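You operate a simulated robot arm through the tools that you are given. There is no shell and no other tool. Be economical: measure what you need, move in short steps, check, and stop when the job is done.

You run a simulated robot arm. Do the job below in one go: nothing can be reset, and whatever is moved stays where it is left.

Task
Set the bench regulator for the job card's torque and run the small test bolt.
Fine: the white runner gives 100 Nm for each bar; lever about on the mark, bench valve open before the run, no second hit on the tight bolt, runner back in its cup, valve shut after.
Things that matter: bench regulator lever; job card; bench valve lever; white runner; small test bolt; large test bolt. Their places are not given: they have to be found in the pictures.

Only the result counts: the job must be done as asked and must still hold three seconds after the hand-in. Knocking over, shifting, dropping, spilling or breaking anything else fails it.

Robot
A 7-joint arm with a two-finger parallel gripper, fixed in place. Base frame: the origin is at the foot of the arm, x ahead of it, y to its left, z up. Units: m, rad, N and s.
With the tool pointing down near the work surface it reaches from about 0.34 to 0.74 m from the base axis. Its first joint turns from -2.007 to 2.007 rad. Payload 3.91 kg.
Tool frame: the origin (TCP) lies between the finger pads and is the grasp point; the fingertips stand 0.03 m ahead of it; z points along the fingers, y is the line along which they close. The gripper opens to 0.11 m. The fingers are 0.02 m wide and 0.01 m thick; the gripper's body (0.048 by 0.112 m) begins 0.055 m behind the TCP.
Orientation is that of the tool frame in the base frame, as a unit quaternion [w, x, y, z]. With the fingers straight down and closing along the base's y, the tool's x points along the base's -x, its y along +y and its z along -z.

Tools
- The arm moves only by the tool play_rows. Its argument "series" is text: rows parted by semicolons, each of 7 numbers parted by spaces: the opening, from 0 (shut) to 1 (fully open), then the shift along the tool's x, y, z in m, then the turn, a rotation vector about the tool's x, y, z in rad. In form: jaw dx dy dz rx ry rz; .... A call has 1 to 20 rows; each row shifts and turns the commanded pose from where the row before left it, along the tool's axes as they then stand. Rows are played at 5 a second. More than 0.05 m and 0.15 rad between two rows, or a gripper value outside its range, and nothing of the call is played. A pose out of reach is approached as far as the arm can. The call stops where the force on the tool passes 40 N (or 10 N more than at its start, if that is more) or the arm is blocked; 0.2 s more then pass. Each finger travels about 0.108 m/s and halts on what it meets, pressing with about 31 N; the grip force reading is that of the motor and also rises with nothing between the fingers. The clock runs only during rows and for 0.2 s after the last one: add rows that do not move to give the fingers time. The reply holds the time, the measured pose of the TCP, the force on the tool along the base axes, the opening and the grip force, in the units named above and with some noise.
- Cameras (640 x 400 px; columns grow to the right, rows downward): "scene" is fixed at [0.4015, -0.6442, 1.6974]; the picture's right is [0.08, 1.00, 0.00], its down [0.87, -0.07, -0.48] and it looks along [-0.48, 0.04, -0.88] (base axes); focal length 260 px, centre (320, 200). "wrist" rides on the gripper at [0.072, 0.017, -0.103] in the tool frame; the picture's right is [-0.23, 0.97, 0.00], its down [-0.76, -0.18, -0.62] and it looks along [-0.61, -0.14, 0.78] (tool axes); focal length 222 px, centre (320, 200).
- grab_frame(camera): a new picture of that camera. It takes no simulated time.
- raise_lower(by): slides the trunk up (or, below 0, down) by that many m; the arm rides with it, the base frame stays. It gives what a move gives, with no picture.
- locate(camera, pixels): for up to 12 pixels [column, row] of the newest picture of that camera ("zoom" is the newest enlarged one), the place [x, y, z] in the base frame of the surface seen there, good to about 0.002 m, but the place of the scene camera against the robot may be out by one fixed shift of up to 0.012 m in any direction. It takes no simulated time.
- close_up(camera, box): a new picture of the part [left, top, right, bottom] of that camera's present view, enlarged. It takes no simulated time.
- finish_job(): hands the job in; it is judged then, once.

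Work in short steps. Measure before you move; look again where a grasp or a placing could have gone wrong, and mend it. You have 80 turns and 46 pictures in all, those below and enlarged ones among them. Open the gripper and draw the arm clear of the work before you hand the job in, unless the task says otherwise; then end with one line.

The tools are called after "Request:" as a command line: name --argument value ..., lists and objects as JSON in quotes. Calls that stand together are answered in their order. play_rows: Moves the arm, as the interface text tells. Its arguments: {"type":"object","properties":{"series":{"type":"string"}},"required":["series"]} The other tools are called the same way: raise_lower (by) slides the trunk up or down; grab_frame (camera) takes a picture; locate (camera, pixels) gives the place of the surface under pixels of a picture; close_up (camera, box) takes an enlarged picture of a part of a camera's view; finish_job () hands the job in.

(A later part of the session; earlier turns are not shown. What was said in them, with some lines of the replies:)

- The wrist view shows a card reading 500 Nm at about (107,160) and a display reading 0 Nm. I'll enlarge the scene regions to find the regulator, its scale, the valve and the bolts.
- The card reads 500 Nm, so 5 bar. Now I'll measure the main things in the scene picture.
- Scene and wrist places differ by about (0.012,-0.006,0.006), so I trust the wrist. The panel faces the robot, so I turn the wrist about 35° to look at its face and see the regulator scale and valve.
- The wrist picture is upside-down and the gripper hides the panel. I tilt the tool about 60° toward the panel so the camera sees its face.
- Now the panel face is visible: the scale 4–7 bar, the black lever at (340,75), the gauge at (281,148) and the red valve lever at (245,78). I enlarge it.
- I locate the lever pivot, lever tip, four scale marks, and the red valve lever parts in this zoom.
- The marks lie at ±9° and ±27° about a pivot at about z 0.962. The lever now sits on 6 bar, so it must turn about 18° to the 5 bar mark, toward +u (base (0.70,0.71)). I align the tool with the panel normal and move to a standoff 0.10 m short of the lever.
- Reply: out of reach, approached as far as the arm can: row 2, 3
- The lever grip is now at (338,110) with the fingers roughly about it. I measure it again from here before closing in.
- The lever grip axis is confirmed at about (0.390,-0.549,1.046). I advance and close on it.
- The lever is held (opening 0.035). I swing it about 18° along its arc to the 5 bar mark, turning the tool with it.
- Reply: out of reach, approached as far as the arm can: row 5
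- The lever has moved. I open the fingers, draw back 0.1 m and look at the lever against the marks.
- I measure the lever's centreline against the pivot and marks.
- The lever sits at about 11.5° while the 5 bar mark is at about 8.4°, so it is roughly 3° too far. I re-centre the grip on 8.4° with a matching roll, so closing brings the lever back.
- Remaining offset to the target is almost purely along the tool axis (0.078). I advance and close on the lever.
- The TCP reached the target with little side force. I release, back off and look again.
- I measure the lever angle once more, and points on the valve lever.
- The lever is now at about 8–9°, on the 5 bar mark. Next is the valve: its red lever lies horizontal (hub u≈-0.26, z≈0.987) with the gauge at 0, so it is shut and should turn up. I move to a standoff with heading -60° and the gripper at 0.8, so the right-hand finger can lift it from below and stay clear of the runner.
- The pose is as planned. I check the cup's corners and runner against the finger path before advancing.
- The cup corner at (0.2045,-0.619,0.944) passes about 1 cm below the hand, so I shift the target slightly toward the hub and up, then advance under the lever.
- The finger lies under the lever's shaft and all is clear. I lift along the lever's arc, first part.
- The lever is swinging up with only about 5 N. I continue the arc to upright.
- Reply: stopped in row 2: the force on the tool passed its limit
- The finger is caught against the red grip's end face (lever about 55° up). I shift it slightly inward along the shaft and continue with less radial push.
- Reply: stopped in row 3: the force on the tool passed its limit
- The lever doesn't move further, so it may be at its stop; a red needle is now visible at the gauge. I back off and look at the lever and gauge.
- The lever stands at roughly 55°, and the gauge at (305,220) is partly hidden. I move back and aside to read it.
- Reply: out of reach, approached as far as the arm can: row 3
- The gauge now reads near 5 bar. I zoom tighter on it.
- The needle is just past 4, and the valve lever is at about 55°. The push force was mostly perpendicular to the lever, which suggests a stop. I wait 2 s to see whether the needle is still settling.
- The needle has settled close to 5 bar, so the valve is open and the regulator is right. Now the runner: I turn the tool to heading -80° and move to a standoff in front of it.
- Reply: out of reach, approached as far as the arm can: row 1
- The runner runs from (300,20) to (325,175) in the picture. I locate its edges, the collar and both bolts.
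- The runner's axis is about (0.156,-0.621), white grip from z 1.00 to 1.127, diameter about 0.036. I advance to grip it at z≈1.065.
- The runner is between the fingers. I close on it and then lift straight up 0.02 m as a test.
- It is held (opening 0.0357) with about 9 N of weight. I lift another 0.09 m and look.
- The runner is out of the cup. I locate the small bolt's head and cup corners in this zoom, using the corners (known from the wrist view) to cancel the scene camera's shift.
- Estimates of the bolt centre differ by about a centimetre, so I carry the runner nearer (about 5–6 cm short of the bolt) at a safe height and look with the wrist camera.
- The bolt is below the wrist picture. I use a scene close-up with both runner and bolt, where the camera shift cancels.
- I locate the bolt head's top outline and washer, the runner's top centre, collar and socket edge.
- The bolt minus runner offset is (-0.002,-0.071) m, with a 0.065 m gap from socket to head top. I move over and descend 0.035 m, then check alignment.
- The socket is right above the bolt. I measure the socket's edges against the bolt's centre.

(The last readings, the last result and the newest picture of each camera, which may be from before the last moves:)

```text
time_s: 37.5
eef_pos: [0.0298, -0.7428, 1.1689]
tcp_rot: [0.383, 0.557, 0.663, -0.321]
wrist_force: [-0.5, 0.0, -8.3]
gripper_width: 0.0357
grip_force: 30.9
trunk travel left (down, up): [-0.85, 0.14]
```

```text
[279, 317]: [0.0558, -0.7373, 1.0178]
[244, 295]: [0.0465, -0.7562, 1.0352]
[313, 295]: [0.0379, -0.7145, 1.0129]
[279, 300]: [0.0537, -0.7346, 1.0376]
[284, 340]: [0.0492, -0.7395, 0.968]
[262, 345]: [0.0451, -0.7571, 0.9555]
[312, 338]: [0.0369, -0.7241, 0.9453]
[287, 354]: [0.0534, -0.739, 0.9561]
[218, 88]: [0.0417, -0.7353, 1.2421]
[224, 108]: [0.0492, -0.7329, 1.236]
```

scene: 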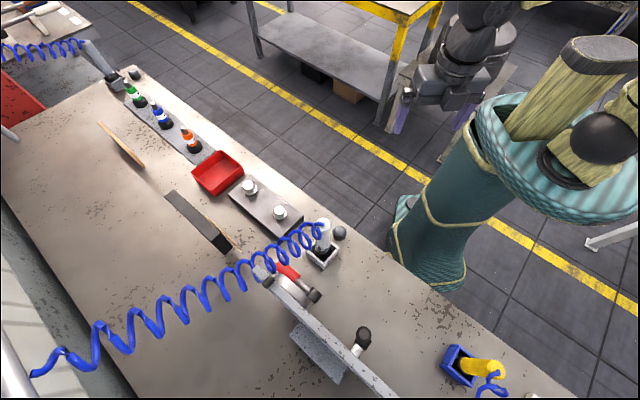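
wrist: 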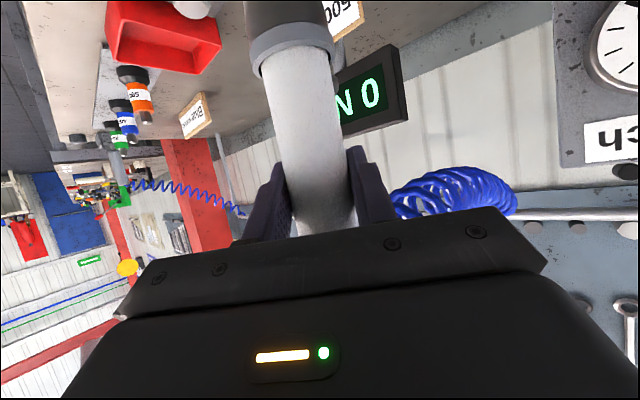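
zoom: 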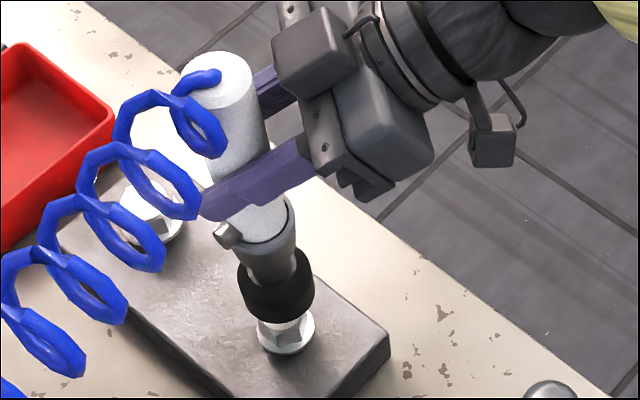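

Only about 3 mm correction is needed. I apply it and descend 0.04 m so the socket starts to go over the head.

Request:
play_rows --series "0 -0.0014 -0.002 0.0024 0 0 0; 0 0.00866 0 0.005 0 0 0; 0 0.00866 0 0.005 0 0 0; 0 0.00866 0 0.005 0 0 0; 0 0.00433 0 0.0025 0 0 0; 0 0.00433 0 0.0025 0 0 0; 0 0 0 0 0 0 0"

Request:
close_up --camera "scene" --box '[240, 140, 336, 230]'

```text
time_s: 39.0
eef_pos: [0.0285, -0.7445, 1.129]
tcp_rot: [0.384, 0.556, 0.663, -0.323]
wrist_force: [0.7, 0.2, -8.2]
gripper_width: 0.0357
grip_force: 30.4
trunk travel left (down, up): [-0.85, 0.14]
```

```text
4.44 times, centred on (288, 185) of scene
```

zoom: 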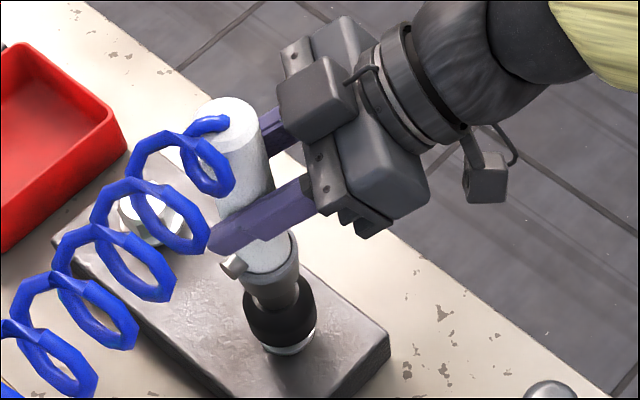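

The socket covers the head with no side force. I lower further in small steps until it seats.

Request:
play_rows --series "0 0.0035 0 0.002 0 0 0; 0 0.0035 0 0.002 0 0 0; 0 0.0026 0 0.0015 0 0 0; 0 0.0017 0 0.001 0 0 0; 0 0 0 0 0 0 0; 0 0 0 0 0 0 0"

```text
time_s: 40.5
eef_pos: [0.0278, -0.7444, 1.1189]
tcp_rot: [0.385, 0.556, 0.662, -0.323]
wrist_force: [-2.9, -8.7, 21.4]
gripper_width: 0.0359
grip_force: 31.1
trunk travel left (down, up): [-0.85, 0.14]
```

It is seated, pressing with about 30 N. I look at the torque display from the wrist.

Request:
grab_frame --camera "wrist"

```text
8 pictures are left
```

wrist: 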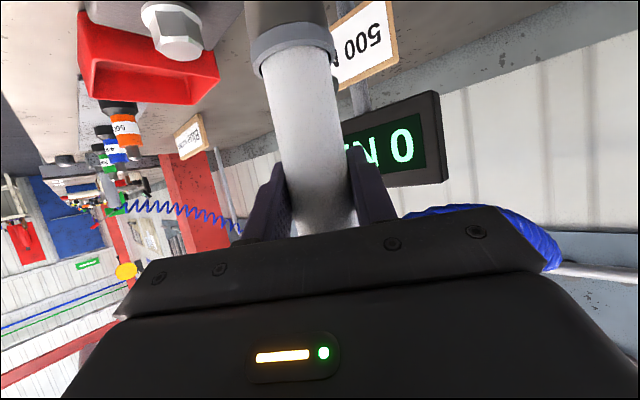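

The display still shows 0. I hold a moment and press a little further.

Request:
play_rows --series "0 0.0017 0 0.001 0 0 0; 0 0 0 0 0 0 0; 0 0.0017 0 0.001 0 0 0; 0 0 0 0 0 0 0; 0 0 0 0 0 0 0; 0 0 0 0 0 0 0; 0 0 0 0 0 0 0; 0 0 0 0 0 0 0"

Request:
grab_frame --camera "wrist"

```text
time_s: 42.2
eef_pos: [0.0292, -0.743, 1.1138]
tcp_rot: [0.384, 0.556, 0.663, -0.322]
wrist_force: [-2.9, -3.5, 19.3]
gripper_width: 0.0354
grip_force: 30.9
trunk travel left (down, up): [-0.85, 0.14]
```

```text
7 pictures are left
```

wrist: 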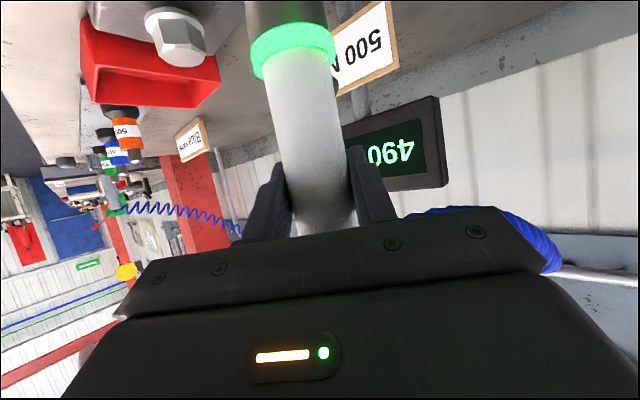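

The ring is green and the display reads 490 Nm: the run is done. I lift straight up once and carry the runner back over the cup.

Request:
play_rows --series "0 -0.026 0 -0.015 0 0 0; 0 -0.026 0 -0.015 0 0 0; 0 -0.026 0 -0.015 0 0 0; 0 0 0 0 0 0 0"

```text
time_s: 43.2
eef_pos: [0.03, -0.747, 1.2012]
tcp_rot: [0.383, 0.557, 0.663, -0.321]
wrist_force: [0.1, -0.6, -9.6]
gripper_width: 0.0358
grip_force: 30.7
trunk travel left (down, up): [-0.85, 0.14]
```

Now the lateral carry back to above the cup at (0.158,-0.621).

Request:
play_rows --series "0 0.0102 0.0296 -0.0176 0 0 0; 0 0.0102 0.0296 -0.0176 0 0 0; 0 0.0102 0.0296 -0.0176 0 0 0; 0 0.0102 0.0296 -0.0176 0 0 0; 0 0.0102 0.0296 -0.0176 0 0 0; 0 0 0 0 0 0 0; 0 0 0 0 0 0 0"

Request:
close_up --camera "scene" --box '[260, 180, 372, 280]'

```text
time_s: 44.9
eef_pos: [0.1574, -0.6192, 1.2017]
tcp_rot: [0.383, 0.557, 0.663, -0.323]
wrist_force: [-0.5, 0.0, -8.4]
gripper_width: 0.0353
grip_force: 30.6
trunk travel left (down, up): [-0.85, 0.14]
```

```text
4.00 times, centred on (316, 230) of scene
```

zoom: 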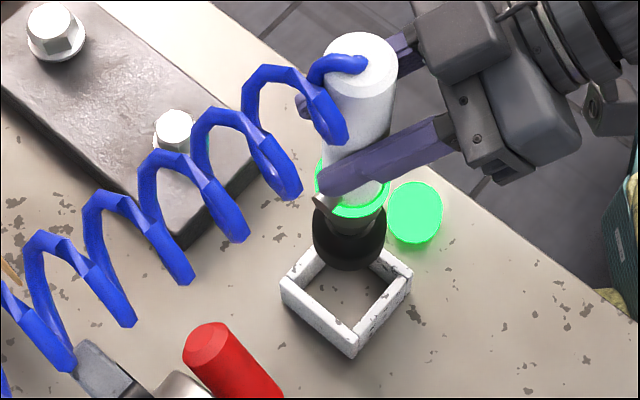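

I measure the socket and the cup's corners in this zoom to align them.

Request:
locate --camera "zoom" --pixels '[[350, 265], [316, 243], [385, 243], [349, 248], [357, 332], [291, 282], [401, 268], [344, 325], [350, 50], [362, 84]]'

```text
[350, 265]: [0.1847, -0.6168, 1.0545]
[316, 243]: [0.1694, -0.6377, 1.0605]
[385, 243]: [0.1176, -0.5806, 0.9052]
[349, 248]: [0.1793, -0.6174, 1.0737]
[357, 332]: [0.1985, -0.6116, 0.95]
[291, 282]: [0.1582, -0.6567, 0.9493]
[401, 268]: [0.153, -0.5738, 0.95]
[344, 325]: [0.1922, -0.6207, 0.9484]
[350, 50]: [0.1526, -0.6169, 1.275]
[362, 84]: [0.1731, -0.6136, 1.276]
```

Alignment matches the original grip position to within 2 mm. I correct that and lower 0.12 m, stopping on force.

Request:
play_rows --series "0 -0.001 0.0006 0.0017 0 0 0; 0 0.0217 0 0.0125 0 0 0; 0 0.0217 0 0.0125 0 0 0; 0 0.013 0 0.0075 0 0 0; 0 0.013 0 0.0075 0 0 0; 0 0.013 0 0.0075 0 0 0; 0 0.013 0 0.0075 0 0 0; 0 0.0087 0 0.005 0 0 0; 0 0 0 0 0 0 0; 0 0 0 0 0 0 0"

```text
time_s: 47.0
eef_pos: [0.1589, -0.6214, 1.0813]
tcp_rot: [0.383, 0.557, 0.664, -0.321]
wrist_force: [-0.2, 0.2, -7.7]
gripper_width: 0.0357
grip_force: 30.9
trunk travel left (down, up): [-0.85, 0.14]
```

The runner is in the cup with no contact force yet. I lower about 0.018 m more in small steps.

Request:
play_rows --series "0 0.0052 0 0.003 0 0 0; 0 0.0052 0 0.003 0 0 0; 0 0.0026 0 0.0015 0 0 0; 0 0.0017 0 0.001 0 0 0; 0 0 0 0 0 0 0; 0 0 0 0 0 0 0"

```text
time_s: 48.5
eef_pos: [0.1589, -0.622, 1.064]
tcp_rot: [0.383, 0.557, 0.663, -0.321]
wrist_force: [0.0, 0.1, -9.2]
gripper_width: 0.0356
grip_force: 31.1
trunk travel left (down, up): [-0.85, 0.14]
```

Still carrying the full weight, so I lower a few millimetres more until the force drops.

Request:
play_rows --series "0 0.0017 0 0.001 0 0 0; 0 0.0017 0 0.001 0 0 0; 0 0 0 0 0 0 0; 0 0 0 0 0 0 0"

```text
time_s: 49.5
eef_pos: [0.1572, -0.6214, 1.0643]
tcp_rot: [0.386, 0.556, 0.661, -0.324]
wrist_force: [0.6, -3.1, 19.1]
gripper_width: 0.0357
grip_force: 31.4
trunk travel left (down, up): [-0.85, 0.14]
```

It rests on the cup floor now. I ease up 2 mm, open the fingers and check that it stands before retreating.

Request:
play_rows --series "0 -0.0014 0 -0.0008 0 0 0; 0.35 0 0 0 0 0 0; 0.5 0 0 0 0 0 0; 0.7 0 0 0 0 0 0; 0.8 0 0 0 0 0 0; 0.8 0 0 0 0 0 0; 0.8 0 0 -0.03 0 0 0; 0.8 0 0 -0.04 0 0 0; 0.8 0 0 -0.04 0 0 0; 0.8 0 0 -0.04 0 0 0; 0.8 0 0 0 0 0 0"

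Request:
grab_frame --camera "wrist"

```text
time_s: 51.9
eef_pos: [0.1359, -0.4929, 1.1359]
tcp_rot: [0.384, 0.556, 0.663, -0.322]
wrist_force: [0.6, 0.2, 0.0]
gripper_width: 0.088
grip_force: 0.1
trunk travel left (down, up): [-0.85, 0.14]
```

```text
5 pictures are left
```

wrist: 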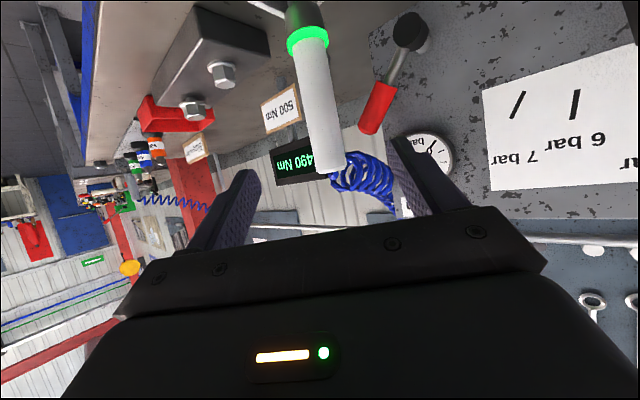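

The runner stands in its cup and the display reads 490 Nm. Last: shut the valve by pushing its lever back down. I turn to heading -60° and go to a standoff beside the lever's upper side.

Request:
play_rows --series "0.8 0 0 0 -0.1007 0 -0.0582; 0.8 0 0 0 -0.1007 0 -0.0582; 0.8 0 0 0 -0.1007 0 -0.0582; 0.8 -0.007 0.0286 0.021 0 0 0; 0.8 -0.007 0.0286 0.021 0 0 0; 0.8 -0.007 0.0286 0.021 0 0 0; 0.8 -0.007 0.0286 0.021 0 0 0; 0.8 0 0 0 0 0 0; 0.8 0 0 0 0 0 0"

```text
time_s: 53.9
eef_pos: [0.28, -0.5106, 1.1196]
tcp_rot: [0.433, 0.434, 0.749, -0.252]
wrist_force: [0.0, 0.2, 0.7]
gripper_width: 0.0879
grip_force: 0.0
trunk travel left (down, up): [-0.85, 0.14]
```

I advance 0.12 m so the finger tip is beside the lever's shaft on its upper side, and check.

Request:
play_rows --series "0.8 0.0016 -0.0016 0.04 0 0 0; 0.8 0 0 0.04 0 0 0; 0.8 0 0 0.0403 0 0 0; 0.8 0 0 0 0 0 0; 0.8 0 0 0 0 0 0"

Request:
grab_frame --camera "wrist"

```text
time_s: 55.0
eef_pos: [0.3283, -0.6008, 1.0578]
tcp_rot: [0.433, 0.433, 0.75, -0.25]
wrist_force: [-0.6, -0.2, 0.2]
gripper_width: 0.0878
grip_force: 0.0
trunk travel left (down, up): [-0.85, 0.14]
```

```text
4 pictures are left
```

wrist: 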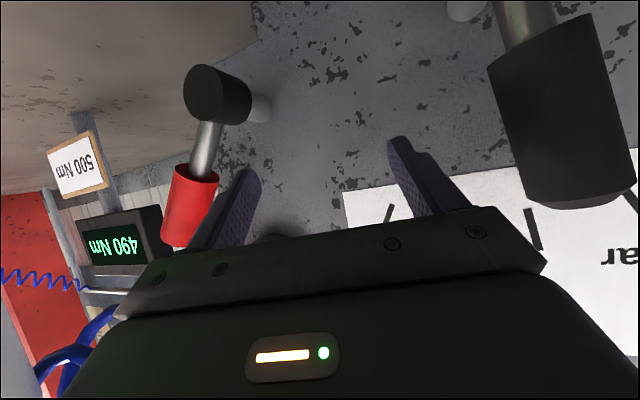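

The finger tip at (245,175) is just on the inner side of the red lever. I push it back down along its arc.

Request:
play_rows --series "0.8 0.007 -0.0143 0.0086 0 0 0; 0.8 0.0011 -0.0116 0.0043 0 0 0; 0.8 0.0041 -0.0103 0.0056 0 0 0; 0.8 0.0062 -0.0085 0.0063 0 0 0; 0.8 0.0055 -0.0042 0.0045 0 0 0; 0.8 0.0048 -0.0026 0.0036 0 0 0; 0.8 0 0 0 0 0 0"

Request:
close_up --camera "scene" --box '[240, 210, 400, 310]'

```text
time_s: 56.6
eef_pos: [0.2902, -0.6391, 1.0165]
tcp_rot: [0.433, 0.433, 0.75, -0.25]
wrist_force: [-2.8, 3.0, 2.2]
gripper_width: 0.0882
grip_force: 0.5
trunk travel left (down, up): [-0.85, 0.14]
```

```text
4.00 times, centred on (320, 260) of scene
```

zoom: 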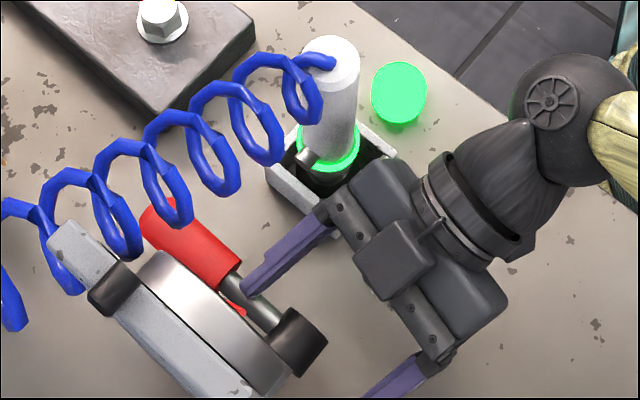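

The lever is nearly level with little force, not yet at its stop. I push straight down further until it stops.

Request:
play_rows --series "0.8 0.0043 0 0.0025 0 0 0; 0.8 0.0043 0 0.0025 0 0 0; 0.8 0.0043 0 0.0025 0 0 0; 0.8 0.0043 0 0.0025 0 0 0; 0.8 0 0 0 0 0 0"

```text
time_s: 57.5
eef_pos: [0.2897, -0.6394, 1.0131]
tcp_rot: [0.439, 0.43, 0.745, -0.257]
wrist_force: [-6.1, 18.3, 15.4]
gripper_width: 0.0866
grip_force: 0.0
trunk travel left (down, up): [-0.85, 0.14]
stopped in row 4: the force on the tool passed its limit (the readings are from after the stop); the commanded pose is now the measured one
```

It has met its stop. I ease up, back away, and look at lever and gauge.

Request:
play_rows --series "0.8 -0.0087 0.003 -0.005 0 0 0; 0.8 0 0 -0.035 0 0 0; 0.8 0 0 -0.035 0 0 0; 0.8 0 0.01 -0.035 0 0 0; 0.8 0 0.03 -0.03 0 0 0; 0.8 0.03 0.03 -0.02 0 0 0; 0.8 0.03 0.02 -0.03 0 0 0; 0.8 0 0 0 0 0 0; 0.8 0 0 0 0 0 0; 0.8 0 0 0 0 0 0; 0.8 0 0 0 0 0 0; 0.8 0 0 0 0 0 0; 0.8 0 0 0 0 0 0; 0.8 0 0 0 0 0 0; 0.8 0 0 0 0 0 0; 0.8 0 0 0 0 0 0"

Request:
grab_frame --camera "wrist"

```text
time_s: 60.9
eef_pos: [0.2951, -0.4544, 1.0794]
tcp_rot: [0.432, 0.434, 0.748, -0.255]
wrist_force: [0.2, 0.1, 0.7]
gripper_width: 0.0881
grip_force: 0.0
out of reach, approached as far as the arm can: row 6, 7
trunk travel left (down, up): [-0.85, 0.14]
```

```text
2 pictures are left
```

wrist: 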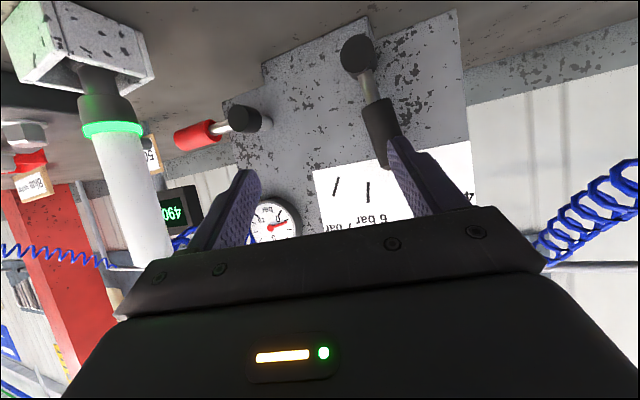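

The needle is falling toward 0, the lever looks level. I verify the valve and regulator lever angles numerically.

Request:
locate --camera "wrist" --pixels '[[243, 118], [222, 127], [200, 133], [182, 138], [357, 55], [378, 115], [382, 140], [270, 222]]'

Request:
play_rows --series "1 0 0 0 0 0 0; 1 0 0 0 0 0 0; 1 0 0 0 0 0 0; 1 0 0 0 0 0 0; 1 0 0 0 0 0 0; 1 0 0 0 0 0 0; 1 0 0 0 0 0 0; 1 0 0 0 0 0 0; 1 0 0 0 0 0 0; 1 0 0 0 0 0 0"

Request:
close_up --camera "wrist" --box '[170, 20, 410, 240]'

```text
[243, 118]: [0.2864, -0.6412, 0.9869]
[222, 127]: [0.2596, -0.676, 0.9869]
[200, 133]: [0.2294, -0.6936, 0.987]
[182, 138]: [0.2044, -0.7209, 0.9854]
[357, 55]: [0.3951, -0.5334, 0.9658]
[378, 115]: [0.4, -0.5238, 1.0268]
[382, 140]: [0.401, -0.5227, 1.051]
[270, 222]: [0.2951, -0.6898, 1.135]
```

```text
time_s: 63.1
eef_pos: [0.2944, -0.4544, 1.0798]
tcp_rot: [0.434, 0.434, 0.748, -0.254]
wrist_force: [0.2, 0.1, -0.8]
gripper_width: 0.1102
grip_force: 0.1
trunk travel left (down, up): [-0.85, 0.14]
```

```text
1.82 times, centred on (290, 130) of wrist
```

zoom: 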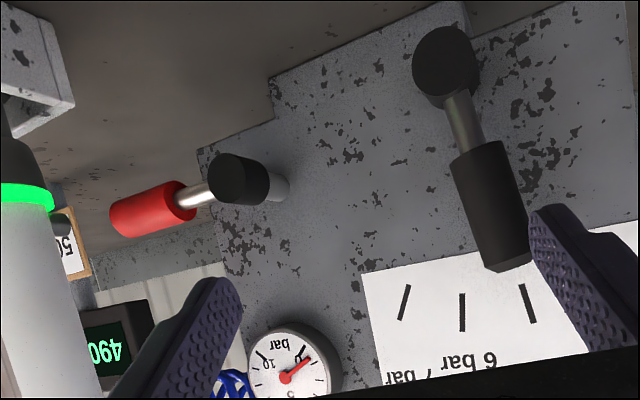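

The valve lever is level with the gauge back at about 0, the regulator lever is still on 5 bar, and the runner is in its cup. I draw the arm back a bit further before handing in.

Request:
play_rows --series "1 -0.03 0 -0.03 0 0 0; 1 -0.03 0 -0.03 0 0 0; 1 -0.03 0 -0.03 0 0 0; 1 0 0 0 0 0 0"

```text
time_s: 64.1
eef_pos: [0.2781, -0.4253, 1.2038]
tcp_rot: [0.438, 0.43, 0.747, -0.256]
wrist_force: [-0.7, 0.3, -0.7]
gripper_width: 0.11
grip_force: 0.0
trunk travel left (down, up): [-0.85, 0.14]
```

The arm is clear and the gripper open, so I hand the job in.

Request:
finish_job

```text
The job is handed in.
```

I set the regulator lever on the 5 bar mark for the card's 500 Nm and opened the valve. I ran the small bolt once: the display read 490 Nm and the ring lit green. The runner is back in its cup and the valve is shut, with the gauge at about 0.
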